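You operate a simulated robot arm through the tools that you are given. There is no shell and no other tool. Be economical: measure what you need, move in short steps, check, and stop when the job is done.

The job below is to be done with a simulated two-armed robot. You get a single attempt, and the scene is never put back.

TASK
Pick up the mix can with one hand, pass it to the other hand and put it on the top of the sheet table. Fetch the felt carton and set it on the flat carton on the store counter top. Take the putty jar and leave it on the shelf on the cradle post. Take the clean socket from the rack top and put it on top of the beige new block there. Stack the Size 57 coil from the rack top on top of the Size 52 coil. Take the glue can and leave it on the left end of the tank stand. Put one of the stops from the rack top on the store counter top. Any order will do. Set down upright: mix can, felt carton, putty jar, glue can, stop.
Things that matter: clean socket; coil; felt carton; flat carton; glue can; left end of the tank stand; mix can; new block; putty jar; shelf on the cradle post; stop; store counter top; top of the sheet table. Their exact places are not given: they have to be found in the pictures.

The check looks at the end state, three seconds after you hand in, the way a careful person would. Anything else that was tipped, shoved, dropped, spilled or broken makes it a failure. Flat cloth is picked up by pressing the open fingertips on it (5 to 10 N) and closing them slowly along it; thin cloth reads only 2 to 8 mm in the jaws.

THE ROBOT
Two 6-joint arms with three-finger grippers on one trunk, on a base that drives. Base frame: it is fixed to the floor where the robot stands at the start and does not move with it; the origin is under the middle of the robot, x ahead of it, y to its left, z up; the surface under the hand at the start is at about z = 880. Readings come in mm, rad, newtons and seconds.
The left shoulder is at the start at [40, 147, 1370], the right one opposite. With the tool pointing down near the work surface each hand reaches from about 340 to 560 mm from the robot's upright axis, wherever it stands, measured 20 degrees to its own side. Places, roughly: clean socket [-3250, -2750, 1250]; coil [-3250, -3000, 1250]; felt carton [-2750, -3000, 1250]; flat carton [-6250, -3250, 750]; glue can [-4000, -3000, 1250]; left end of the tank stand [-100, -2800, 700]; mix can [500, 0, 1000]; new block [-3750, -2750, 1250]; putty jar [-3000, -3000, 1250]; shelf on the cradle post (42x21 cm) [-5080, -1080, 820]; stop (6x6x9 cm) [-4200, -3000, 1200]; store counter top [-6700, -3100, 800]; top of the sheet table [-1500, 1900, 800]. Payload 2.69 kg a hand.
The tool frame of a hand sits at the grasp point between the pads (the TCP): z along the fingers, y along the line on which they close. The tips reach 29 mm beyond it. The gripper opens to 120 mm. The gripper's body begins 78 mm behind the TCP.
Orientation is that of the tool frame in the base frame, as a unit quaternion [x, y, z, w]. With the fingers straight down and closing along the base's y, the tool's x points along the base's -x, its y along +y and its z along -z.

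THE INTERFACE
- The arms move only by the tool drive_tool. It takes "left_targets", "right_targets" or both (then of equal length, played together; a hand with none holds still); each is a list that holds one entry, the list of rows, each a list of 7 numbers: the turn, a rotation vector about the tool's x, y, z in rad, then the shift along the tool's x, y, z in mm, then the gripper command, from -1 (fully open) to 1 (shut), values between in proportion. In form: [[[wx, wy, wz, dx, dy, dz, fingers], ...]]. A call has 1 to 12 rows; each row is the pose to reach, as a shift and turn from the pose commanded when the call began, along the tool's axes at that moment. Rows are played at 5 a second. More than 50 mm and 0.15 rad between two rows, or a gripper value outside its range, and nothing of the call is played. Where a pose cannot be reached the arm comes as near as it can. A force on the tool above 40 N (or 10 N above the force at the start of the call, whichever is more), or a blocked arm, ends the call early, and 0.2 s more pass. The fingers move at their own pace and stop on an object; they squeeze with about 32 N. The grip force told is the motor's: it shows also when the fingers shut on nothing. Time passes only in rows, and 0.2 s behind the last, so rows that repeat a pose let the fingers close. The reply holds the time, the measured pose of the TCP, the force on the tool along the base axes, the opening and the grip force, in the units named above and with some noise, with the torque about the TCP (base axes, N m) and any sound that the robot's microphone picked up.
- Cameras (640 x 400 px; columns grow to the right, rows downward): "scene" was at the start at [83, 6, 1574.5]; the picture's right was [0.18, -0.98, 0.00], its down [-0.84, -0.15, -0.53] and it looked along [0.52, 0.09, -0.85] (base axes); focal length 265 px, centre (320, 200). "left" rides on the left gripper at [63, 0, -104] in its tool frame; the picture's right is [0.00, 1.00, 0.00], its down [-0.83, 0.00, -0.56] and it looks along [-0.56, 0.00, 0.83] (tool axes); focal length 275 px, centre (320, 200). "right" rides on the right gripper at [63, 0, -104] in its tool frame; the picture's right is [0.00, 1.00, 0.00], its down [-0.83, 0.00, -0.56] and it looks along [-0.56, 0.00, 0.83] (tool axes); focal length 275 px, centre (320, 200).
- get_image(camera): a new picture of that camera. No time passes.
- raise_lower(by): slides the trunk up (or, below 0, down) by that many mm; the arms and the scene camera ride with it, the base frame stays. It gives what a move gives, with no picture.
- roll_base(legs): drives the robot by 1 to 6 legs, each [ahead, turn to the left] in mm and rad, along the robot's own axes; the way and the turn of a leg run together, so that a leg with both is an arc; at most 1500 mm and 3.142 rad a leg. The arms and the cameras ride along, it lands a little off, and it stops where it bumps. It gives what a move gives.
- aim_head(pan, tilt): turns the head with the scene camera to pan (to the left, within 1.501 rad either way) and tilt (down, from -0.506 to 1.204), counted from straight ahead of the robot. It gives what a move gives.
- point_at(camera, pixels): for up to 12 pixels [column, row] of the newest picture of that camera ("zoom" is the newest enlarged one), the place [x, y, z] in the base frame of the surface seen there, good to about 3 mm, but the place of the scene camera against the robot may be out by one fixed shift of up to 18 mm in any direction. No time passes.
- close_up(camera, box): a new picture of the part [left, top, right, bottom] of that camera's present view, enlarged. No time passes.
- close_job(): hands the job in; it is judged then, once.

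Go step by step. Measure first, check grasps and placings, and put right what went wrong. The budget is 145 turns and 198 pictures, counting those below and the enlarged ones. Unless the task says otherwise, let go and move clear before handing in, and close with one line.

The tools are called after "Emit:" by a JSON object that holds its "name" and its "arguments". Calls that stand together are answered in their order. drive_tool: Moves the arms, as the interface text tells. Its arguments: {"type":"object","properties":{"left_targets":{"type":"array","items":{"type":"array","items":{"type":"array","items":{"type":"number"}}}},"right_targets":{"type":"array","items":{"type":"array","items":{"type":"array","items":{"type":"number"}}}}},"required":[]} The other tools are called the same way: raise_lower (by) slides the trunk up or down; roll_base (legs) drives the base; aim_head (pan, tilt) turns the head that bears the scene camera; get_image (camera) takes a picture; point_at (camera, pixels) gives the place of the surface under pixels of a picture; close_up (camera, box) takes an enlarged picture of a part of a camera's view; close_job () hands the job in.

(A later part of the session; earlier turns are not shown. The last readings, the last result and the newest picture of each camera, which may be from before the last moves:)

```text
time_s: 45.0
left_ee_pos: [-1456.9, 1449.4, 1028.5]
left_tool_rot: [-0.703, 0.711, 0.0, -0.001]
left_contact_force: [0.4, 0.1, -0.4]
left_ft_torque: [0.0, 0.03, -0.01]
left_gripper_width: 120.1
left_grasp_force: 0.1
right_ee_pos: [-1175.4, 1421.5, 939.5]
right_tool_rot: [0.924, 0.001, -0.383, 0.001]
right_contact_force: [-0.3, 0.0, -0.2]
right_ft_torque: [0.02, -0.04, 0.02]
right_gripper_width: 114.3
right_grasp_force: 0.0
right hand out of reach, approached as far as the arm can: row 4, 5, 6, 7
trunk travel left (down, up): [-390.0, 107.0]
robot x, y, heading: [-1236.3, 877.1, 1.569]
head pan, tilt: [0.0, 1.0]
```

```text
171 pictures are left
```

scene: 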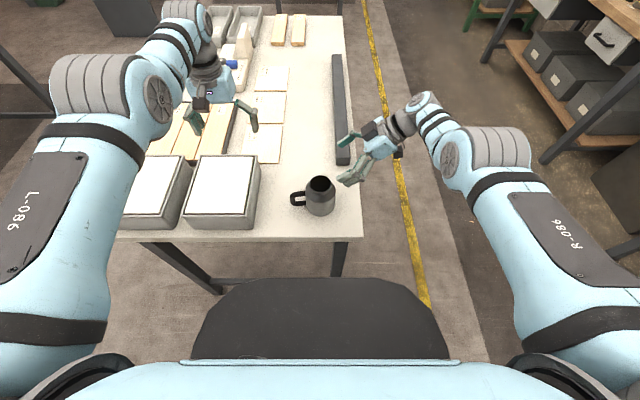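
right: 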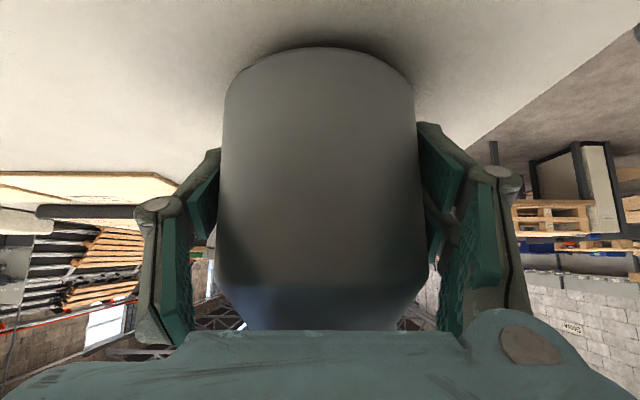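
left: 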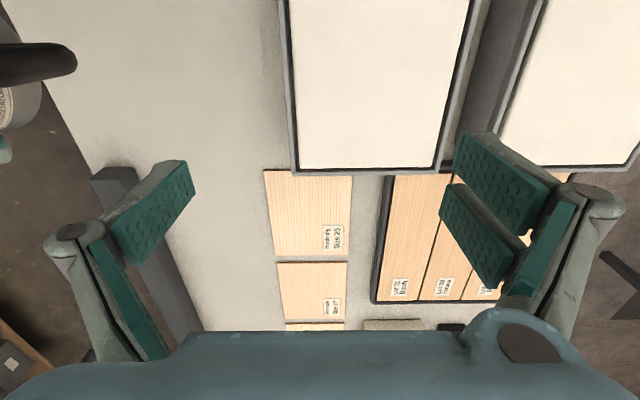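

The mix can stands upright on the sheet table at (318,195). I'll raise the trunk, put the right hand back to straight down, back off and go look at the rack.

Emit:
{"name": "raise_lower", "arguments": {"by": 107}}

Emit:
{"name": "roll_base", "arguments": {"legs": [[-700, 0]]}}

Emit:
{"name": "drive_tool", "arguments": {"right_targets": [[[0.051, 0.051, 0.1235, 0, 0, 0, -1], [0.102, 0.102, 0.247, 0, 0, 0, -1], [0.1535, 0.1535, 0.3705, 0, 0, 0, -1], [0.2047, 0.2047, 0.494, 0, 0, 0, -1], [0.256, 0.256, 0.6175, 0, 0, 0, -1], [0.307, 0.307, 0.741, 0, 0, 0, -1], [0.358, 0.358, 0.8645, 0, 0, 0, -1], [0.409, 0.409, 0.988, 0, 0, 0, -1], [0.4605, 0.4605, 1.1115, 0, 0, 0, -1], [0.512, 0.512, 1.235, 0, 0, 0, -1], [0.563, 0.563, 1.3585, 0, 0, 0, -1], [0.614, 0.614, 1.482, 0, 0, 0, -1]]]}}

Emit:
{"name": "aim_head", "arguments": {"pan": 0, "tilt": 0.3}}

Emit:
{"name": "roll_base", "arguments": {"legs": [[0, 2.6]]}}

Emit:
{"name": "get_image", "arguments": {"camera": "scene"}}

```text
time_s: 46.4
left_ee_pos: [-1455.5, 1449.1, 1136.5]
left_tool_rot: [-0.702, 0.712, -0.001, -0.001]
left_contact_force: [0.5, -0.1, 0.2]
left_ft_torque: [-0.03, 0.0, 0.03]
left_gripper_width: 120.1
left_grasp_force: 0.0
right_ee_pos: [-1175.8, 1421.4, 1045.3]
right_tool_rot: [0.924, 0.0, -0.383, 0.0]
right_contact_force: [-0.4, 0.3, 0.2]
right_ft_torque: [-0.03, 0.0, -0.02]
right_gripper_width: 113.9
right_grasp_force: 0.0
trunk travel left (down, up): [-497.0, 0.0]
robot x, y, heading: [-1244.3, 873.2, 1.57]
head pan, tilt: [0.0, 1.0]
```

```text
time_s: 50.1
left_ee_pos: [-1482.7, 789.3, 1120.0]
left_tool_rot: [0.719, -0.695, 0.018, 0.016]
left_contact_force: [1.4, -0.6, 1.3]
left_ft_torque: [0.11, 0.08, 0.04]
left_gripper_width: 119.9
left_grasp_force: 0.1
right_ee_pos: [-1202.0, 815.1, 1057.5]
right_tool_rot: [0.922, 0.037, -0.385, -0.013]
right_contact_force: [-0.6, -0.5, 11.3]
right_ft_torque: [-0.17, -0.67, -0.1]
right_gripper_width: 114.0
right_grasp_force: 0.4
trunk travel left (down, up): [-497.0, 0.0]
robot x, y, heading: [-1254.2, 226.6, 1.657]
head pan, tilt: [0.0, 1.0]
stopped in leg 1: the robot was blocked; the commanded pose is now the measured one
```

```text
time_s: 52.7
left_ee_pos: [-1484.6, 789.8, 1118.0]
left_tool_rot: [0.719, -0.694, 0.019, 0.018]
left_contact_force: [1.1, 0.6, -1.0]
left_ft_torque: [-0.02, 0.01, -0.05]
left_gripper_width: 120.2
left_grasp_force: 0.0
right_ee_pos: [-1206.7, 810.9, 1048.1]
right_tool_rot: [0.725, -0.689, -0.006, -0.002]
right_contact_force: [0.0, -0.2, 0.5]
right_ft_torque: [0.02, 0.0, 0.0]
right_gripper_width: 120.0
right_grasp_force: 0.1
right hand out of reach, approached as far as the arm can: row 1, 2, 3, 4, 5, 6, 7, 8, 9, 10, 11
trunk travel left (down, up): [-497.0, 0.0]
robot x, y, heading: [-1253.7, 231.6, 1.66]
head pan, tilt: [0.0, 1.0]
```

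```text
time_s: 53.8
left_ee_pos: [-1484.8, 789.9, 1118.5]
left_tool_rot: [0.719, -0.694, 0.019, 0.017]
left_contact_force: [0.5, 0.0, -0.3]
left_ft_torque: [0.0, 0.0, 0.0]
left_gripper_width: 120.1
left_grasp_force: 0.0
right_ee_pos: [-1206.2, 810.0, 1047.1]
right_tool_rot: [0.726, -0.687, -0.007, -0.002]
right_contact_force: [0.2, -1.2, -0.9]
right_ft_torque: [-0.01, -0.03, -0.02]
right_gripper_width: 120.1
right_grasp_force: 0.0
trunk travel left (down, up): [-497.0, 0.0]
robot x, y, heading: [-1253.6, 226.5, 1.659]
head pan, tilt: [0.0, 0.3]
```

```text
time_s: 54.9
left_ee_pos: [-1509.6, 754.0, 1108.9]
left_tool_rot: [0.737, -0.674, 0.035, 0.032]
left_contact_force: [0.9, -0.2, 0.2]
left_ft_torque: [0.03, 0.02, -0.02]
left_gripper_width: 120.1
left_grasp_force: 0.1
right_ee_pos: [-1259.5, 856.4, 1090.1]
right_tool_rot: [0.739, -0.668, -0.075, -0.042]
right_contact_force: [0.1, 0.4, 0.9]
right_ft_torque: [-0.02, 0.03, 0.0]
right_gripper_width: 119.9
right_grasp_force: 0.1
trunk travel left (down, up): [-497.0, 0.0]
robot x, y, heading: [-1253.0, 234.9, 1.704]
head pan, tilt: [0.0, 0.3]
stopped in leg 1: the robot was blocked; the commanded pose is now the measured one
```

```text
170 pictures are left
```

scene: 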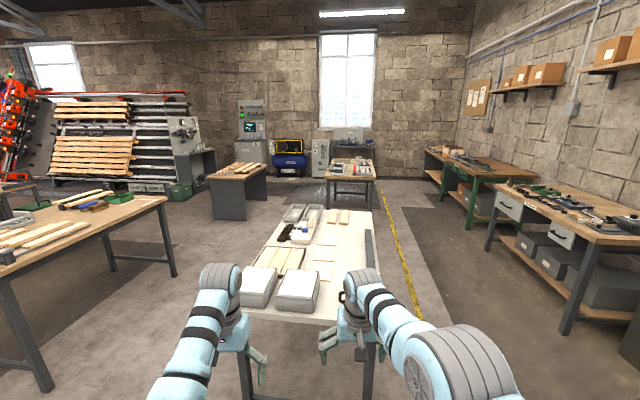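

The base bumped something behind it while backing. I'll look to both sides before moving on.

Emit:
{"name": "aim_head", "arguments": {"pan": 1.5, "tilt": 0.75}}

Emit:
{"name": "get_image", "arguments": {"camera": "scene"}}

Emit:
{"name": "aim_head", "arguments": {"pan": -1.5, "tilt": 0.75}}

Emit:
{"name": "get_image", "arguments": {"camera": "scene"}}

```text
time_s: 56.5
left_ee_pos: [-1512.2, 756.4, 1109.3]
left_tool_rot: [0.737, -0.674, 0.036, 0.033]
left_contact_force: [0.3, 0.0, -0.7]
left_ft_torque: [0.03, 0.0, -0.02]
left_gripper_width: 119.8
left_grasp_force: 0.0
right_ee_pos: [-1267.4, 873.2, 1108.6]
right_tool_rot: [0.736, -0.666, -0.107, -0.056]
right_contact_force: [0.5, -0.1, 0.8]
right_ft_torque: [0.02, 0.01, 0.01]
right_gripper_width: 120.1
right_grasp_force: 0.1
trunk travel left (down, up): [-497.0, 0.0]
robot x, y, heading: [-1253.9, 231.7, 1.71]
head pan, tilt: [1.499, 0.75]
```

```text
169 pictures are left
```

scene: 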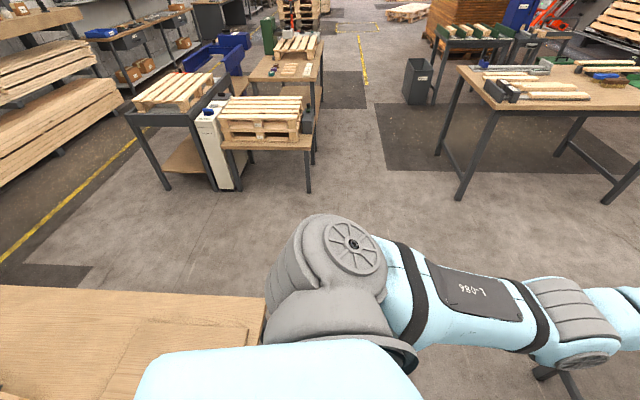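

```text
time_s: 59.1
left_ee_pos: [-1511.8, 755.4, 1107.5]
left_tool_rot: [0.737, -0.674, 0.038, 0.033]
left_contact_force: [-0.2, -0.3, 0.1]
left_ft_torque: [0.03, -0.01, -0.01]
left_gripper_width: 120.0
left_grasp_force: 0.0
right_ee_pos: [-1267.9, 873.1, 1108.7]
right_tool_rot: [0.737, -0.665, -0.107, -0.056]
right_contact_force: [0.7, 1.4, 0.0]
right_ft_torque: [-0.02, -0.02, 0.01]
right_gripper_width: 119.9
right_grasp_force: 0.1
trunk travel left (down, up): [-497.0, 0.0]
robot x, y, heading: [-1253.4, 229.4, 1.705]
head pan, tilt: [-1.499, 0.75]
```

```text
168 pictures are left
```

scene: 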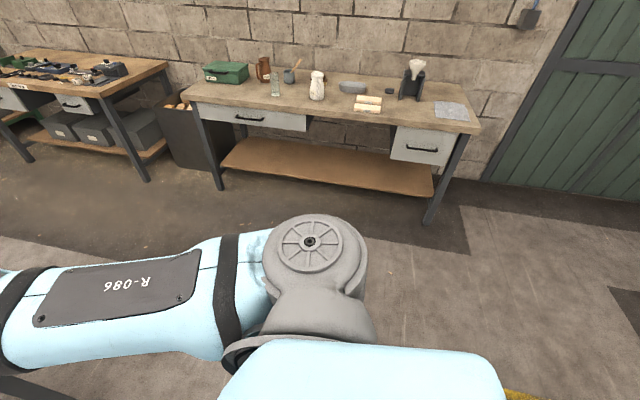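

A wooden bench is just behind on my left. I'll roll ahead 250, turn left and look.

Emit:
{"name": "roll_base", "arguments": {"legs": [[250, 0], [0, 0.9]]}}

Emit:
{"name": "aim_head", "arguments": {"pan": 1.1, "tilt": 0.5}}

Emit:
{"name": "get_image", "arguments": {"camera": "scene"}}

```text
time_s: 59.9
left_ee_pos: [-1510.7, 755.4, 1116.3]
left_tool_rot: [0.739, -0.672, 0.029, 0.028]
left_contact_force: [0.5, 0.3, -0.3]
left_ft_torque: [-0.02, 0.02, -0.02]
left_gripper_width: 119.9
left_grasp_force: 0.0
right_ee_pos: [-1272.3, 871.7, 1125.1]
right_tool_rot: [0.736, -0.663, -0.119, -0.065]
right_contact_force: [-0.1, 0.3, 0.4]
right_ft_torque: [0.04, -0.02, 0.03]
right_gripper_width: 119.8
right_grasp_force: 0.0
trunk travel left (down, up): [-497.0, 0.0]
robot x, y, heading: [-1252.8, 239.0, 1.708]
head pan, tilt: [-1.499, 0.75]
stopped in leg 1: the robot was blocked; the commanded pose is now the measured one
```

```text
time_s: 62.2
left_ee_pos: [-1512.5, 755.5, 1116.7]
left_tool_rot: [0.74, -0.672, 0.018, 0.015]
left_contact_force: [0.1, 0.0, 0.1]
left_ft_torque: [0.03, 0.01, -0.01]
left_gripper_width: 120.1
left_grasp_force: 0.0
right_ee_pos: [-1277.8, 883.8, 1140.3]
right_tool_rot: [0.734, -0.66, -0.143, -0.076]
right_contact_force: [0.2, -0.6, 0.7]
right_ft_torque: [0.02, 0.04, -0.01]
right_gripper_width: 119.9
right_grasp_force: 0.1
trunk travel left (down, up): [-497.0, 0.0]
robot x, y, heading: [-1253.8, 236.6, 1.708]
head pan, tilt: [1.1, 0.499]
```

```text
167 pictures are left
```

scene: 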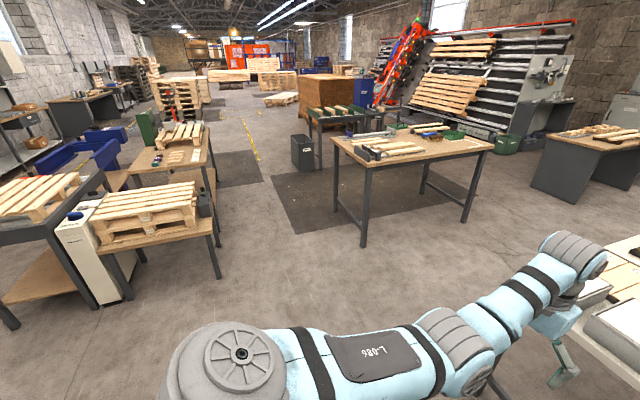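

Forward was blocked too, so something is snagged. I'll look down on both sides.

Emit:
{"name": "aim_head", "arguments": {"pan": 1.5, "tilt": 1.2}}

Emit:
{"name": "get_image", "arguments": {"camera": "scene"}}

Emit:
{"name": "aim_head", "arguments": {"pan": -1.5, "tilt": 1.2}}

Emit:
{"name": "get_image", "arguments": {"camera": "scene"}}

Emit:
{"name": "aim_head", "arguments": {"pan": 0, "tilt": 0.9}}

Emit:
{"name": "get_image", "arguments": {"camera": "scene"}}

```text
time_s: 63.3
left_ee_pos: [-1511.8, 755.8, 1116.6]
left_tool_rot: [0.74, -0.672, 0.017, 0.016]
left_contact_force: [1.0, -0.3, -0.3]
left_ft_torque: [-0.01, 0.0, -0.02]
left_gripper_width: 119.9
left_grasp_force: 0.0
right_ee_pos: [-1278.6, 883.6, 1140.1]
right_tool_rot: [0.733, -0.66, -0.143, -0.077]
right_contact_force: [-0.1, 1.1, -1.0]
right_ft_torque: [0.02, 0.0, -0.03]
right_gripper_width: 119.8
right_grasp_force: 0.1
trunk travel left (down, up): [-497.0, 0.0]
robot x, y, heading: [-1255.4, 241.0, 1.707]
head pan, tilt: [1.499, 1.201]
```

```text
166 pictures are left
```

scene: 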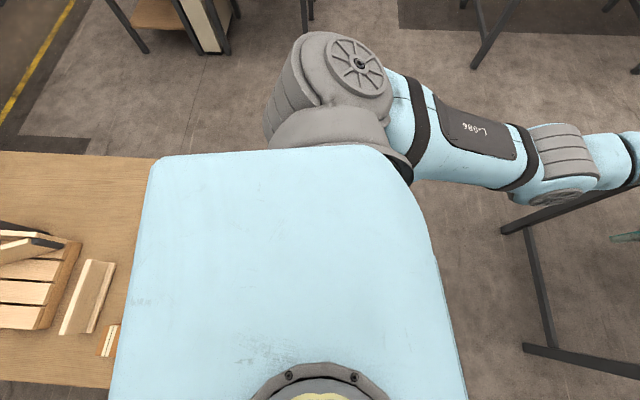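

```text
time_s: 65.9
left_ee_pos: [-1511.6, 756.3, 1116.8]
left_tool_rot: [0.739, -0.673, 0.018, 0.017]
left_contact_force: [-0.3, -0.4, 0.5]
left_ft_torque: [-0.01, 0.01, -0.01]
left_gripper_width: 119.9
left_grasp_force: 0.0
right_ee_pos: [-1278.4, 882.8, 1139.1]
right_tool_rot: [0.734, -0.66, -0.143, -0.076]
right_contact_force: [0.6, -0.7, 0.1]
right_ft_torque: [0.0, 0.0, -0.02]
right_gripper_width: 120.1
right_grasp_force: 0.0
trunk travel left (down, up): [-497.0, 0.0]
robot x, y, heading: [-1248.1, 234.3, 1.708]
head pan, tilt: [-1.499, 1.201]
```

```text
165 pictures are left
```

scene: 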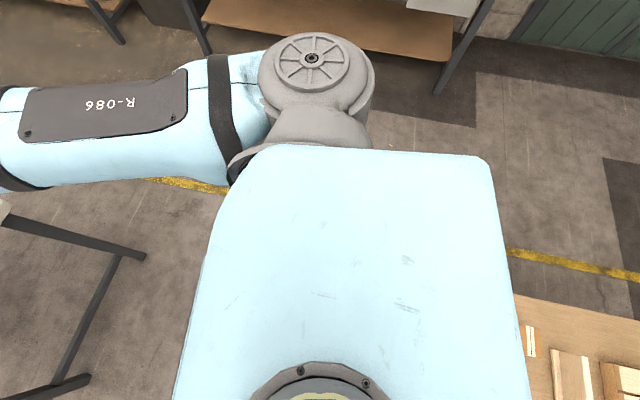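

```text
time_s: 67.5
left_ee_pos: [-1512.2, 755.6, 1116.2]
left_tool_rot: [0.739, -0.673, 0.018, 0.015]
left_contact_force: [-0.3, 0.4, -0.1]
left_ft_torque: [-0.02, -0.02, 0.0]
left_gripper_width: 119.9
left_grasp_force: 0.1
right_ee_pos: [-1277.9, 882.8, 1140.3]
right_tool_rot: [0.733, -0.66, -0.143, -0.077]
right_contact_force: [-0.1, 0.2, -0.4]
right_ft_torque: [0.0, 0.0, -0.01]
right_gripper_width: 119.9
right_grasp_force: 0.0
trunk travel left (down, up): [-497.0, 0.0]
robot x, y, heading: [-1256.8, 236.0, 1.712]
head pan, tilt: [0.0, 0.901]
```

```text
164 pictures are left
```

scene: 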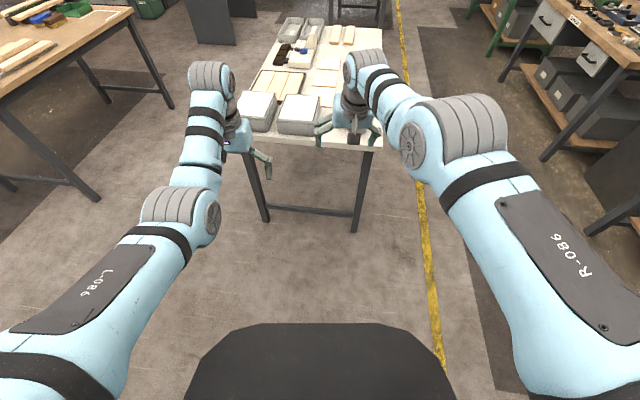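

Ahead is free and a wooden table sits right against my back. I'll try a plain forward leg.

Emit:
{"name": "roll_base", "arguments": {"legs": [[60, 0]]}}

Emit:
{"name": "roll_base", "arguments": {"legs": [[150, -0.2]]}}

```text
time_s: 68.4
left_ee_pos: [-1523.3, 817.2, 1093.2]
left_tool_rot: [0.738, -0.672, 0.04, 0.035]
left_contact_force: [0.2, 0.1, -2.0]
left_ft_torque: [-0.06, -0.01, 0.0]
left_gripper_width: 119.5
left_grasp_force: 0.1
right_ee_pos: [-1299.4, 965.7, 1157.5]
right_tool_rot: [0.73, -0.657, -0.166, -0.089]
right_contact_force: [-0.3, 1.3, 0.9]
right_ft_torque: [-0.17, -0.03, -0.01]
right_gripper_width: 120.2
right_grasp_force: 0.0
trunk travel left (down, up): [-497.0, 0.0]
robot x, y, heading: [-1258.1, 298.1, 1.708]
head pan, tilt: [0.0, 0.901]
```

```text
time_s: 70.1
left_ee_pos: [-1419.4, 932.8, 981.6]
left_tool_rot: [-0.648, 0.756, -0.046, -0.082]
left_contact_force: [1.2, -0.6, -1.6]
left_ft_torque: [-0.02, 0.03, -0.01]
left_gripper_width: 119.8
left_grasp_force: 0.0
right_ee_pos: [-1312.0, 1173.5, 1486.9]
right_tool_rot: [-0.567, 0.6, 0.521, 0.216]
right_contact_force: [0.9, 2.0, 1.0]
right_ft_torque: [-0.17, -0.03, 0.15]
right_gripper_width: 119.7
right_grasp_force: 0.0
trunk travel left (down, up): [-497.0, 0.0]
robot x, y, heading: [-1269.3, 450.7, 1.509]
head pan, tilt: [0.0, 0.901]
stopped in leg 1: the robot was blocked; the commanded pose is now the measured one
```

The base moves freely, but the arms are drifting: the right hand is at z=1487. I'll check the picture.

Emit:
{"name": "get_image", "arguments": {"camera": "scene"}}

Emit:
{"name": "drive_tool", "arguments": {"left_targets": [[[0, 0, 0, 0, 0, 0, -1], [0, 0, 0, 0, 0, 0, -1], [0, 0, 0, 0, 0, 0, -1]]], "right_targets": [[[0, 0, 0, 0, 0, 0, -1], [0, 0, 0, 0, 0, 0, -1], [0, 0, 0, 0, 0, 0, -1]]]}}

```text
163 pictures are left
```

scene: 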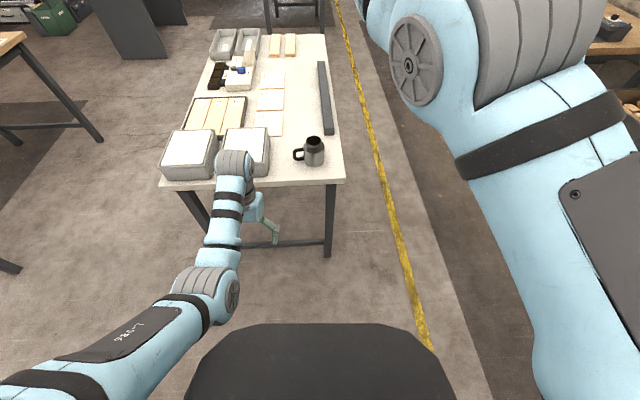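

```text
time_s: 70.5
left_ee_pos: [-1425.0, 873.9, 1011.9]
left_tool_rot: [-0.656, 0.754, -0.014, -0.041]
left_contact_force: [-0.1, -0.7, -4.1]
left_ft_torque: [-0.03, 0.01, 0.04]
left_gripper_width: 120.2
left_grasp_force: 0.0
right_ee_pos: [-1309.2, 1075.5, 1557.7]
right_tool_rot: [-0.556, 0.567, 0.547, 0.266]
right_contact_force: [2.9, -1.6, -2.4]
right_ft_torque: [0.3, 0.07, 0.21]
right_gripper_width: 119.8
right_grasp_force: 0.1
trunk travel left (down, up): [-497.0, 0.0]
robot x, y, heading: [-1269.7, 445.7, 1.505]
head pan, tilt: [0.0, 0.901]
stopped in row 1 (left hand): the arm was blocked; the commanded pose is now the measured one
```

The arms were still settling. I'll hold once more and read.

Emit:
{"name": "drive_tool", "arguments": {"left_targets": [[[0, 0, 0, 0, 0, 0, -1], [0, 0, 0, 0, 0, 0, -1], [0, 0, 0, 0, 0, 0, -1], [0, 0, 0, 0, 0, 0, -1]]], "right_targets": [[[0, 0, 0, 0, 0, 0, -1], [0, 0, 0, 0, 0, 0, -1], [0, 0, 0, 0, 0, 0, -1], [0, 0, 0, 0, 0, 0, -1]]]}}

Emit:
{"name": "get_image", "arguments": {"camera": "right"}}

```text
time_s: 71.5
left_ee_pos: [-1421.4, 896.1, 1000.4]
left_tool_rot: [-0.655, 0.753, -0.029, -0.057]
left_contact_force: [0.4, -0.8, -0.5]
left_ft_torque: [0.01, 0.0, -0.01]
left_gripper_width: 120.2
left_grasp_force: 0.1
right_ee_pos: [-1297.7, 1114.4, 1512.4]
right_tool_rot: [-0.565, 0.59, 0.52, 0.248]
right_contact_force: [0.5, 0.0, -0.8]
right_ft_torque: [0.09, 0.01, 0.0]
right_gripper_width: 119.9
right_grasp_force: 0.1
trunk travel left (down, up): [-497.0, 0.0]
robot x, y, heading: [-1271.7, 449.1, 1.51]
head pan, tilt: [0.0, 0.901]
```

```text
162 pictures are left
```

right: 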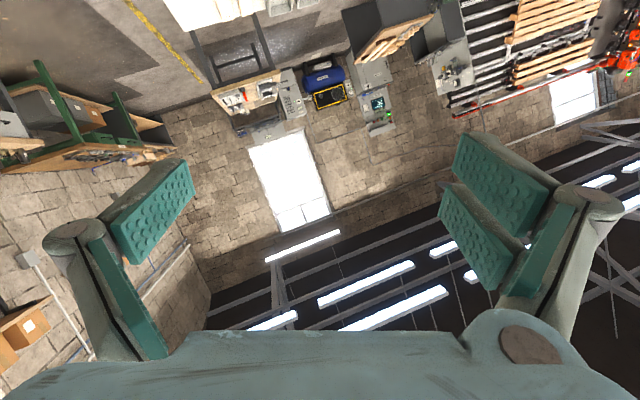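

The right hand now points forward at z≈1510. I'll bring both hands back to a straight-down carry pose in one smooth move.

Emit:
{"name": "drive_tool", "arguments": {"right_targets": [[[0.037, 0.095, 0.001, 32, -31, -6, -1], [0.074, 0.191, 0.002, 65, -62, -13, -1], [0.111, 0.286, 0.004, 97, -94, -19, -1], [0.149, 0.382, 0.005, 129, -125, -25, -1], [0.186, 0.477, 0.006, 162, -156, -32, -1], [0.223, 0.572, 0.007, 194, -187, -38, -1], [0.26, 0.668, 0.009, 227, -219, -45, -1], [0.297, 0.763, 0.01, 259, -250, -51, -1], [0.334, 0.859, 0.011, 291, -281, -57, -1], [0.372, 0.954, 0.012, 324, -312, -64, -1], [0.409, 1.05, 0.014, 356, -344, -70, -1], [0.446, 1.145, 0.015, 388, -375, -76, -1]]], "left_targets": [[[0.003, -0.01, -0.006, -5, 4, -7, -1], [0.006, -0.02, -0.013, -10, 7, -13, -1], [0.009, -0.03, -0.02, -16, 11, -20, -1], [0.012, -0.04, -0.026, -21, 14, -27, -1], [0.015, -0.05, -0.032, -26, 18, -33, -1], [0.018, -0.06, -0.039, -31, 21, -40, -1], [0.021, -0.07, -0.045, -37, 25, -47, -1], [0.024, -0.08, -0.052, -42, 29, -53, -1], [0.027, -0.09, -0.058, -47, 32, -60, -1], [0.03, -0.1, -0.065, -52, 36, -67, -1], [0.033, -0.11, -0.07, -58, 39, -73, -1], [0.036, -0.123, -0.078, -63, 43, -80, -1]]]}}

Emit:
{"name": "get_image", "arguments": {"camera": "scene"}}

```text
time_s: 74.1
left_ee_pos: [-1453.5, 981.9, 1068.9]
left_tool_rot: [-0.685, 0.729, -0.005, -0.006]
left_contact_force: [0.0, 0.1, -0.3]
left_ft_torque: [-0.01, 0.01, 0.0]
left_gripper_width: 120.1
left_grasp_force: 0.1
left hand out of reach, approached as far as the arm can: row 1, 2, 3, 4, 5, 6, 7, 8, 9
right_ee_pos: [-1015.5, 997.3, 1058.2]
right_tool_rot: [-0.685, 0.729, -0.008, -0.005]
right_contact_force: [0.2, -0.4, 0.3]
right_ft_torque: [-0.01, -0.04, 0.0]
right_gripper_width: 120.0
right_grasp_force: 0.0
right hand out of reach, approached as far as the arm can: row 1, 2, 3, 4, 5, 6, 7, 8, 9, 10, 11, 12
trunk travel left (down, up): [-497.0, 0.0]
robot x, y, heading: [-1268.1, 449.5, 1.508]
head pan, tilt: [0.0, 0.901]
```

```text
161 pictures are left
```

scene: 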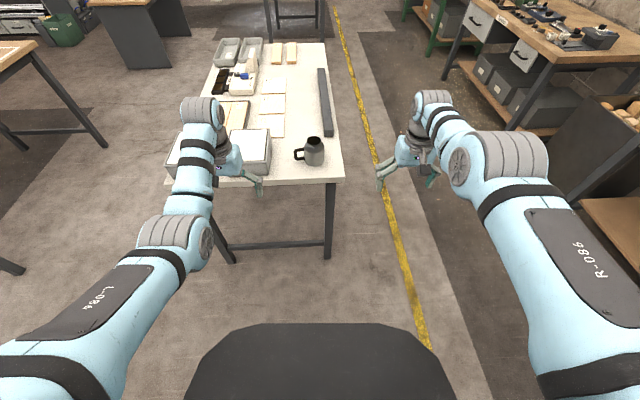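

Both hands are back in carry pose. I'll turn to face -x and survey the way south to the rack.

Emit:
{"name": "roll_base", "arguments": {"legs": [[0, 1.63]]}}

Emit:
{"name": "aim_head", "arguments": {"pan": 1.0, "tilt": 0.4}}

Emit:
{"name": "get_image", "arguments": {"camera": "scene"}}

Emit:
{"name": "aim_head", "arguments": {"pan": 0.2, "tilt": 0.3}}

Emit:
{"name": "get_image", "arguments": {"camera": "scene"}}

```text
time_s: 78.4
left_ee_pos: [-1792.1, 240.2, 1068.2]
left_tool_rot: [1.0, -0.008, 0.007, -0.001]
left_contact_force: [0.1, 0.5, 0.5]
left_ft_torque: [0.0, -0.05, 0.01]
left_gripper_width: 120.1
left_grasp_force: 0.1
right_ee_pos: [-1826.5, 677.9, 1058.9]
right_tool_rot: [1.0, -0.01, 0.009, -0.001]
right_contact_force: [0.1, -0.2, 0.0]
right_ft_torque: [0.0, -0.02, -0.03]
right_gripper_width: 120.0
right_grasp_force: 0.0
trunk travel left (down, up): [-497.0, 0.0]
robot x, y, heading: [-1269.8, 447.1, 3.123]
head pan, tilt: [0.0, 0.901]
```

```text
time_s: 79.7
left_ee_pos: [-1792.7, 240.8, 1068.6]
left_tool_rot: [1.0, -0.008, 0.008, 0.0]
left_contact_force: [-0.1, 0.4, 0.1]
left_ft_torque: [-0.01, -0.02, -0.01]
left_gripper_width: 120.1
left_grasp_force: 0.0
right_ee_pos: [-1827.3, 677.5, 1058.8]
right_tool_rot: [1.0, -0.01, 0.008, -0.002]
right_contact_force: [-0.2, 0.1, 0.3]
right_ft_torque: [0.0, 0.0, 0.02]
right_gripper_width: 120.0
right_grasp_force: 0.1
trunk travel left (down, up): [-497.0, 0.0]
robot x, y, heading: [-1268.1, 447.4, 3.128]
head pan, tilt: [1.0, 0.4]
```

```text
160 pictures are left
```

scene: 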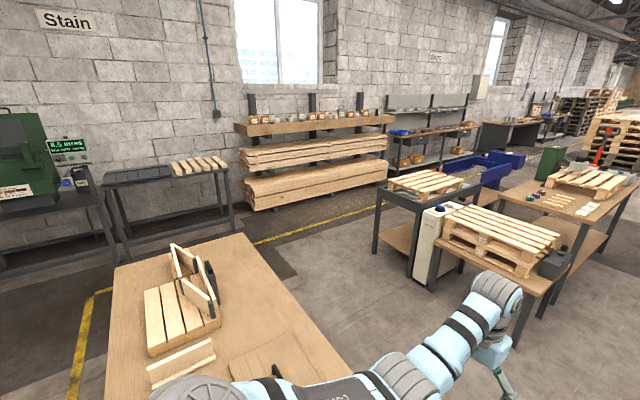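

```text
time_s: 80.8
left_ee_pos: [-1792.4, 239.7, 1069.2]
left_tool_rot: [1.0, -0.008, 0.008, 0.001]
left_contact_force: [0.7, -1.1, 0.0]
left_ft_torque: [-0.01, -0.02, 0.02]
left_gripper_width: 120.0
left_grasp_force: 0.0
right_ee_pos: [-1827.9, 675.9, 1059.5]
right_tool_rot: [1.0, -0.01, 0.008, -0.002]
right_contact_force: [-0.7, -0.7, -0.3]
right_ft_torque: [0.0, 0.0, 0.03]
right_gripper_width: 120.0
right_grasp_force: 0.0
trunk travel left (down, up): [-497.0, 0.0]
robot x, y, heading: [-1267.7, 446.1, 3.126]
head pan, tilt: [0.201, 0.3]
```

```text
159 pictures are left
```

scene: 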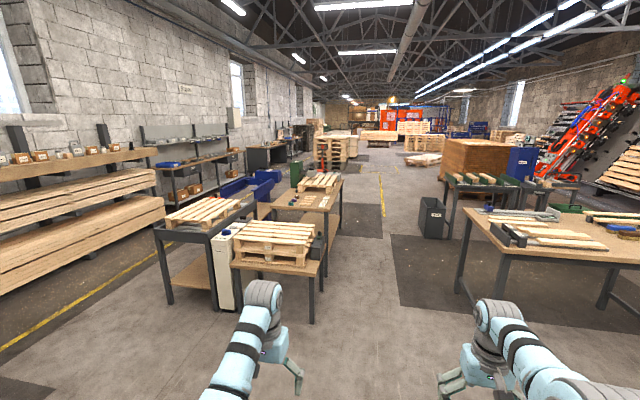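

The rack is the plank rack along the far wall, with a board of small items on top. I'll measure its board and the carts between us.

Emit:
{"name": "point_at", "arguments": {"camera": "scene", "pixels": [[20, 178], [150, 153], [60, 290], [160, 200], [160, 260], [230, 255], [165, 225], [310, 268], [235, 265], [290, 200], [170, 160], [225, 305]]}}

Emit:
{"name": "close_up", "arguments": {"camera": "scene", "box": [0, 110, 260, 270]}}

```text
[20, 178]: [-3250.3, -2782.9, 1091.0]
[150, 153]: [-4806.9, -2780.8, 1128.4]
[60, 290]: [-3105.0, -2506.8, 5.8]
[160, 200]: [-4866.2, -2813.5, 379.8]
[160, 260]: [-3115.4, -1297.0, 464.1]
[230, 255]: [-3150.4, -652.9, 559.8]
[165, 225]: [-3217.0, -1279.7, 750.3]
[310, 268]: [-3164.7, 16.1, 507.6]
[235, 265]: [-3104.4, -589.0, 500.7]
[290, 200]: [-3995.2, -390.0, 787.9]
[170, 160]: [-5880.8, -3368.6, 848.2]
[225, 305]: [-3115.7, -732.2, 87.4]
```

```text
2.46 times, centred on (130, 190) of scene
```

zoom: 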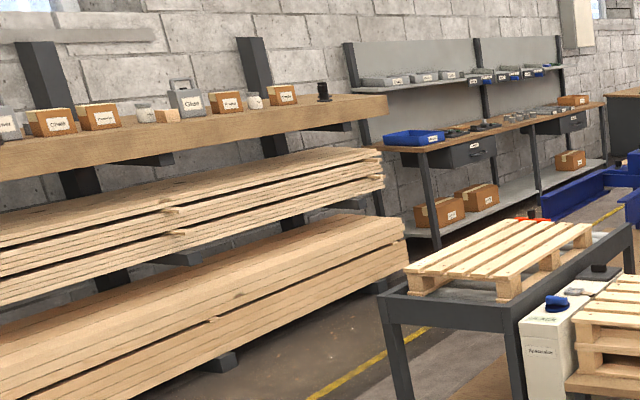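

I'll drive west along the aisle to x≈-2320, turn south and look.

Emit:
{"name": "roll_base", "arguments": {"legs": [[1050, 0], [0, 1.585]]}}

Emit:
{"name": "aim_head", "arguments": {"pan": 0.0, "tilt": 0.45}}

Emit:
{"name": "get_image", "arguments": {"camera": "scene"}}

```text
time_s: 90.0
left_ee_pos: [-2106.3, -45.7, 1068.3]
left_tool_rot: [0.715, 0.699, 0.006, -0.005]
left_contact_force: [0.0, 0.7, 0.7]
left_ft_torque: [0.02, -0.03, 0.04]
left_gripper_width: 119.7
left_grasp_force: 0.1
right_ee_pos: [-2544.5, -78.8, 1057.9]
right_tool_rot: [0.715, 0.699, 0.004, -0.007]
right_contact_force: [-0.2, 0.0, 0.5]
right_ft_torque: [-0.03, -0.01, 0.0]
right_gripper_width: 120.0
right_grasp_force: 0.0
trunk travel left (down, up): [-497.0, 0.0]
robot x, y, heading: [-2309.9, 477.0, -1.591]
head pan, tilt: [0.201, 0.3]
```

```text
time_s: 90.8
left_ee_pos: [-2106.2, -46.1, 1067.9]
left_tool_rot: [0.715, 0.699, 0.005, -0.005]
left_contact_force: [1.1, 0.4, -0.1]
left_ft_torque: [0.0, 0.0, 0.04]
left_gripper_width: 120.0
left_grasp_force: 0.1
right_ee_pos: [-2544.8, -78.7, 1058.4]
right_tool_rot: [0.716, 0.698, 0.004, -0.006]
right_contact_force: [-0.4, 0.1, -0.1]
right_ft_torque: [-0.02, 0.02, 0.01]
right_gripper_width: 120.0
right_grasp_force: 0.2
trunk travel left (down, up): [-497.0, 0.0]
robot x, y, heading: [-2311.4, 476.7, -1.593]
head pan, tilt: [0.0, 0.45]
```

```text
157 pictures are left
```

scene: 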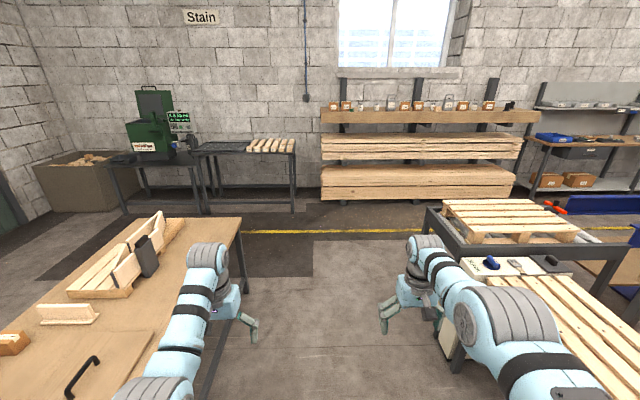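

There is an aisle between the table on the left and the carts on the right. I'll measure the gap and zoom in on the rack and the stand under "Stain".

Emit:
{"name": "point_at", "arguments": {"camera": "scene", "pixels": [[241, 222], [200, 380], [428, 210], [462, 262], [445, 345], [322, 120], [538, 120], [322, 199], [516, 195], [200, 150], [295, 152], [110, 165]]}}

Emit:
{"name": "close_up", "arguments": {"camera": "scene", "box": [310, 80, 560, 220]}}

Emit:
{"name": "close_up", "arguments": {"camera": "scene", "box": [90, 70, 310, 220]}}

```text
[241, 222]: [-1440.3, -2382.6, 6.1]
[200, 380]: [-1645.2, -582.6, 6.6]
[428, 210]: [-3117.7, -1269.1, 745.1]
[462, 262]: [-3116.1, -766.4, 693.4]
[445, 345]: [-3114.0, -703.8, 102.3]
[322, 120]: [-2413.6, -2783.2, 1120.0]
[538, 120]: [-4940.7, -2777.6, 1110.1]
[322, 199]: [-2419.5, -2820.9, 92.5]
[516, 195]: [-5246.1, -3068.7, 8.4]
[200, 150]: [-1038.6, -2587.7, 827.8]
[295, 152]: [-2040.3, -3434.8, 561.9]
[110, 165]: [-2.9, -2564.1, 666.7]
```

```text
2.56 times, centred on (435, 150) of scene
```

zoom: 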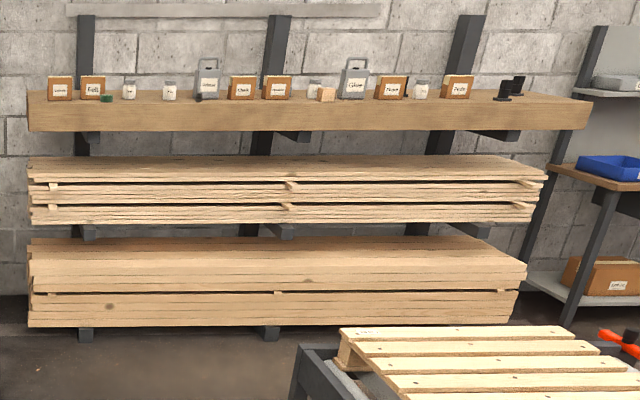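

```text
2.67 times, centred on (200, 145) of scene
```

zoom: 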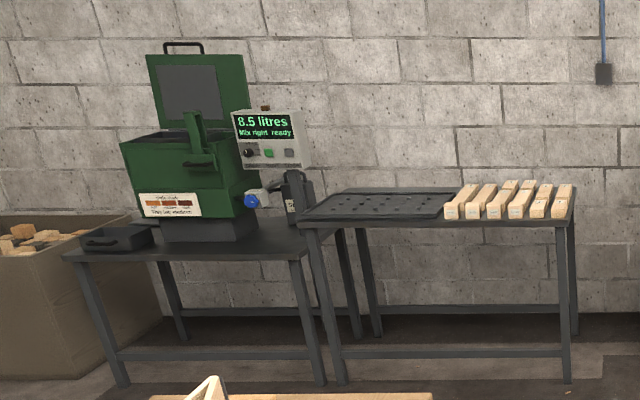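

The rack top runs from x=-2414 to -4940 with its front edge at y≈-2780 and its top near z=1150. I'll drive down the aisle and stop in front of its left part.

Emit:
{"name": "roll_base", "arguments": {"legs": [[0, 0.02], [1000, 0], [780, 0], [0, -0.52], [950, 0], [0, 0.52]]}}

Emit:
{"name": "aim_head", "arguments": {"pan": 0.0, "tilt": 0.5}}

Emit:
{"name": "get_image", "arguments": {"camera": "scene"}}

```text
time_s: 107.5
left_ee_pos: [-2565.9, -2634.6, 1068.3]
left_tool_rot: [0.711, 0.703, 0.005, -0.005]
left_contact_force: [-0.1, 0.0, -0.9]
left_ft_torque: [0.02, -0.03, 0.01]
left_gripper_width: 119.9
left_grasp_force: 0.1
right_ee_pos: [-3002.7, -2670.9, 1059.6]
right_tool_rot: [0.711, 0.703, 0.004, -0.006]
right_contact_force: [0.8, 0.0, 0.0]
right_ft_torque: [-0.01, -0.03, 0.0]
right_gripper_width: 120.1
right_grasp_force: 0.2
trunk travel left (down, up): [-497.0, 0.0]
robot x, y, heading: [-2775.7, -2114.1, -1.578]
head pan, tilt: [0.0, 0.45]
```

```text
time_s: 108.2
left_ee_pos: [-2566.3, -2633.6, 1067.8]
left_tool_rot: [0.71, 0.704, 0.006, -0.005]
left_contact_force: [0.3, 0.3, 0.7]
left_ft_torque: [-0.01, 0.0, -0.03]
left_gripper_width: 120.0
left_grasp_force: 0.0
right_ee_pos: [-3003.5, -2671.2, 1059.3]
right_tool_rot: [0.711, 0.703, 0.004, -0.007]
right_contact_force: [-0.2, 0.8, 0.1]
right_ft_torque: [-0.02, -0.05, -0.01]
right_gripper_width: 119.6
right_grasp_force: 0.2
trunk travel left (down, up): [-497.0, 0.0]
robot x, y, heading: [-2779.9, -2114.0, -1.58]
head pan, tilt: [0.0, 0.499]
```

```text
154 pictures are left
```

scene: 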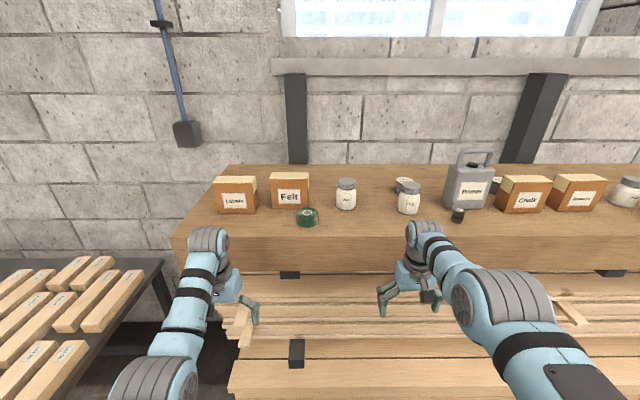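

The Felt carton is at (290,190) and jars are at (346,195) and (409,198). I'll zoom and measure.

Emit:
{"name": "close_up", "arguments": {"camera": "scene", "box": [190, 140, 430, 260]}}

Emit:
{"name": "close_up", "arguments": {"camera": "scene", "box": [400, 130, 640, 270]}}

Emit:
{"name": "point_at", "arguments": {"camera": "scene", "pixels": [[272, 176], [309, 176], [290, 174], [273, 206], [309, 208], [308, 216], [346, 183], [347, 206], [405, 184], [409, 190], [409, 210], [330, 225]]}}

Emit:
{"name": "point_at", "arguments": {"camera": "scene", "pixels": [[240, 236], [458, 215], [470, 190], [520, 195], [580, 195], [630, 195], [445, 210], [490, 212]]}}

```text
2.67 times, centred on (310, 200) of scene
```

zoom: 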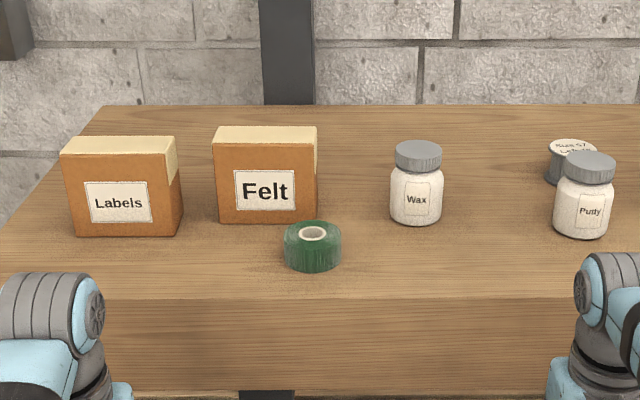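

```text
2.67 times, centred on (520, 200) of scene
```

zoom: 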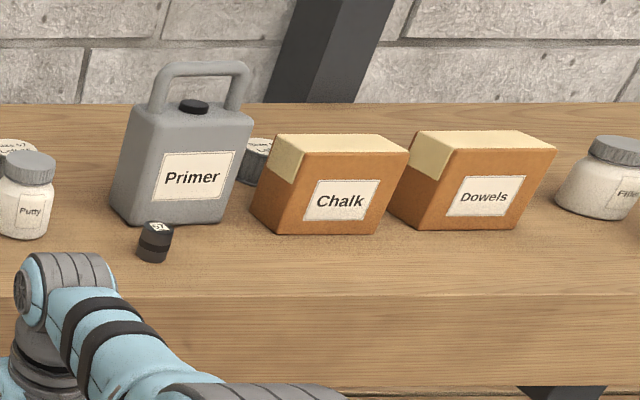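

```text
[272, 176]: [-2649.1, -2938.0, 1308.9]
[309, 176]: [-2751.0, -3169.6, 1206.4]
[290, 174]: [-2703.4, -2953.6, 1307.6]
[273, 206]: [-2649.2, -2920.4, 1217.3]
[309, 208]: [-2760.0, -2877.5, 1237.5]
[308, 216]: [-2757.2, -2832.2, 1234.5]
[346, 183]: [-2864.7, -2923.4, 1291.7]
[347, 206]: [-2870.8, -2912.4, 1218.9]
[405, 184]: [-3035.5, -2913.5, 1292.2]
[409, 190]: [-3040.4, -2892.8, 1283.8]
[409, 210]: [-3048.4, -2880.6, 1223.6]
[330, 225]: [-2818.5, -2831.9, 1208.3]
```

```text
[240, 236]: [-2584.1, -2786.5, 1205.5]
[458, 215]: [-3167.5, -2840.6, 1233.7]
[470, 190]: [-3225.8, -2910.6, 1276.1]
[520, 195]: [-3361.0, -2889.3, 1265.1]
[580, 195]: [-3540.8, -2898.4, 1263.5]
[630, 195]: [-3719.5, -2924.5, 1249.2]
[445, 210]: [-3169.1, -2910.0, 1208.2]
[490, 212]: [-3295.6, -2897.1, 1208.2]
```

The rack top is at z≈1200 (scene reads +7). Size 57 coil is behind Putty and another coil is behind Chalk. Before driving closer I must raise both hands above 1200, so I'll test that reach.

Emit:
{"name": "drive_tool", "arguments": {"left_targets": [[[0, 0, 0, 0, 0, -40, -1], [0, 0, 0, 0, 0, -80, -1], [0, 0, 0, 0, 0, -120, -1], [0, 0, 0, 0, 0, -160, -1], [0, 0, 0, 0, 0, -200, -1], [0, 0, 0, 0, 0, -240, -1], [0, 0, 0, 0, 0, -270, -1]]], "right_targets": [[[0, 0, 0, 0, 0, -40, -1], [0, 0, 0, 0, 0, -80, -1], [0, 0, 0, 0, 0, -120, -1], [0, 0, 0, 0, 0, -160, -1], [0, 0, 0, 0, 0, -200, -1], [0, 0, 0, 0, 0, -240, -1], [0, 0, 0, 0, 0, -280, -1]]]}}

Emit:
{"name": "get_image", "arguments": {"camera": "right"}}

```text
time_s: 109.8
left_ee_pos: [-2566.3, -2644.1, 1344.5]
left_tool_rot: [0.711, 0.703, 0.005, -0.006]
left_contact_force: [0.2, -0.4, -0.2]
left_ft_torque: [-0.05, -0.01, 0.01]
left_gripper_width: 120.3
left_grasp_force: 0.1
left hand out of reach, approached as far as the arm can: row 1, 2, 3, 4, 5, 6, 7
right_ee_pos: [-2999.5, -2647.1, 1331.7]
right_tool_rot: [0.711, 0.703, 0.004, -0.005]
right_contact_force: [-0.2, 0.0, 0.3]
right_ft_torque: [-0.01, 0.02, -0.01]
right_gripper_width: 120.2
right_grasp_force: 0.1
right hand out of reach, approached as far as the arm can: row 1, 2, 3, 5, 6, 7
trunk travel left (down, up): [-497.0, 0.0]
robot x, y, heading: [-2776.9, -2111.8, -1.578]
head pan, tilt: [0.0, 0.499]
```

```text
151 pictures are left
```

right: 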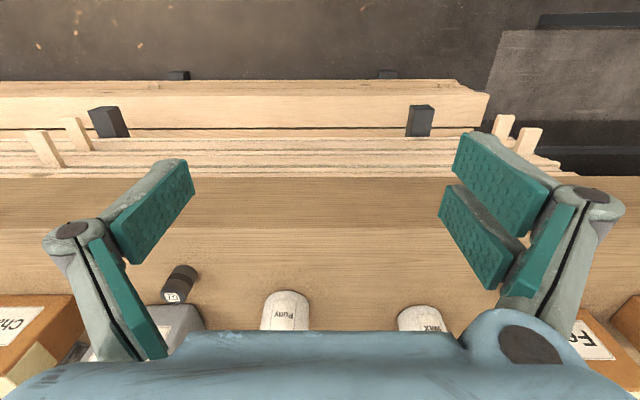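

Reach at z≈1330 straight down is fine. I'll roll ahead 200 and look with the right camera from above.

Emit:
{"name": "roll_base", "arguments": {"legs": [[200, 0]]}}

Emit:
{"name": "get_image", "arguments": {"camera": "right"}}

Emit:
{"name": "get_image", "arguments": {"camera": "left"}}

Emit:
{"name": "aim_head", "arguments": {"pan": -0.4, "tilt": 0.55}}

Emit:
{"name": "get_image", "arguments": {"camera": "scene"}}

```text
time_s: 111.3
left_ee_pos: [-2569.1, -2840.3, 1345.8]
left_tool_rot: [0.71, 0.704, 0.005, -0.004]
left_contact_force: [0.8, 0.9, -0.2]
left_ft_torque: [-0.05, 0.04, 0.04]
left_gripper_width: 120.2
left_grasp_force: 0.0
right_ee_pos: [-3002.9, -2843.3, 1331.5]
right_tool_rot: [0.711, 0.703, 0.002, -0.004]
right_contact_force: [0.1, -0.4, 0.3]
right_ft_torque: [-0.05, -0.03, 0.01]
right_gripper_width: 120.3
right_grasp_force: 0.1
trunk travel left (down, up): [-497.0, 0.0]
robot x, y, heading: [-2781.7, -2311.3, -1.578]
head pan, tilt: [0.0, 0.499]
```

```text
150 pictures are left
```

right: 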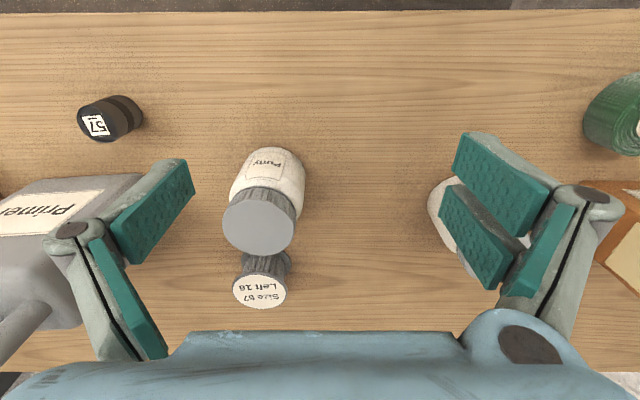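

```text
149 pictures are left
```

left: 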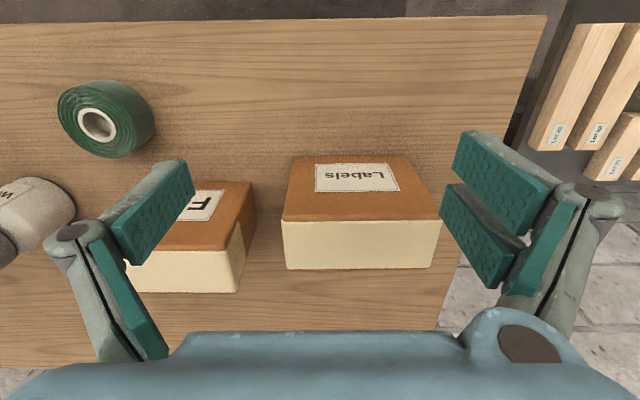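

```text
time_s: 112.2
left_ee_pos: [-2568.5, -2845.4, 1342.1]
left_tool_rot: [0.711, 0.703, 0.006, -0.006]
left_contact_force: [-0.7, 0.0, 0.6]
left_ft_torque: [-0.05, -0.07, 0.0]
left_gripper_width: 120.0
left_grasp_force: 0.0
right_ee_pos: [-3002.3, -2849.9, 1330.2]
right_tool_rot: [0.712, 0.702, 0.005, -0.006]
right_contact_force: [0.8, 0.1, 0.0]
right_ft_torque: [-0.04, 0.0, 0.0]
right_gripper_width: 119.9
right_grasp_force: 0.1
trunk travel left (down, up): [-497.0, 0.0]
robot x, y, heading: [-2778.8, -2310.9, -1.586]
head pan, tilt: [-0.4, 0.55]
```

```text
148 pictures are left
```

scene: 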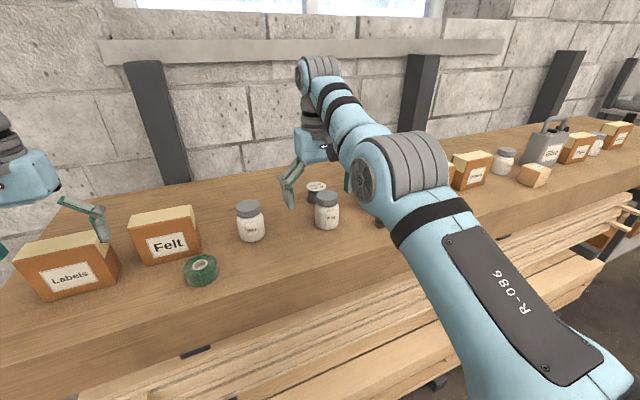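

The coil behind Putty reads "Size 57 / Left 16". I'll measure these with the right camera and zoom on the small "57" item.

Emit:
{"name": "point_at", "arguments": {"camera": "right", "pixels": [[258, 222], [224, 220], [294, 222], [258, 250], [268, 190], [242, 258], [260, 290], [234, 290], [286, 290], [400, 110], [110, 118], [80, 118]]}}

Emit:
{"name": "close_up", "arguments": {"camera": "right", "box": [60, 80, 340, 340]}}

Emit:
{"name": "point_at", "arguments": {"camera": "left", "pixels": [[200, 260], [240, 290], [232, 245], [160, 250], [250, 190], [220, 240], [290, 220], [440, 220], [100, 120]]}}

Emit:
{"name": "close_up", "arguments": {"camera": "scene", "box": [440, 100, 640, 220]}}

```text
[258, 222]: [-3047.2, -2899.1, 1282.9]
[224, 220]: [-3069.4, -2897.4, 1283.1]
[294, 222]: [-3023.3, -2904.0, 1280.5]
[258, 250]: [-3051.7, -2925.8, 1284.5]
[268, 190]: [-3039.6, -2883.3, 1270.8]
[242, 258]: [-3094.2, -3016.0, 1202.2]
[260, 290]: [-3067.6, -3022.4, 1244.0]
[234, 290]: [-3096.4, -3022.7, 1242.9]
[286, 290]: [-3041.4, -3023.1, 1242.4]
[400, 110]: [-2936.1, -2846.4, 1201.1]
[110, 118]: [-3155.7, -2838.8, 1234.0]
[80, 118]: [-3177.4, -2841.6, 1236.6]
```

```text
1.54 times, centred on (200, 210) of right
```

zoom: 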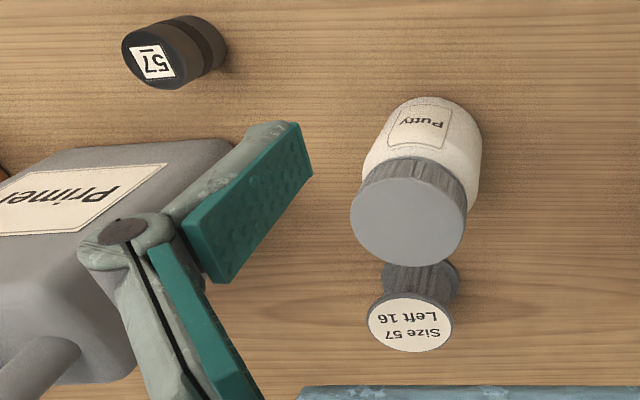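

```text
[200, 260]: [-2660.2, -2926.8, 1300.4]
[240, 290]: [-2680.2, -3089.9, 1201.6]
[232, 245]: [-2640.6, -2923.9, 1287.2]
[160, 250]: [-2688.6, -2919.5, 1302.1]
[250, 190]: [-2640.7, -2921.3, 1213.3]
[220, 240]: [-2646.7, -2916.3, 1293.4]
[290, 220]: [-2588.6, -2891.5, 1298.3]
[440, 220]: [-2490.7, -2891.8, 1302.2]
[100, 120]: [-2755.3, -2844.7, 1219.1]
```

```text
3.20 times, centred on (540, 160) of scene
```

zoom: 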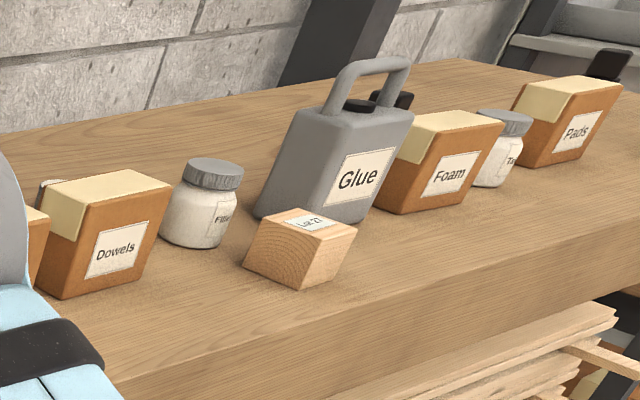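

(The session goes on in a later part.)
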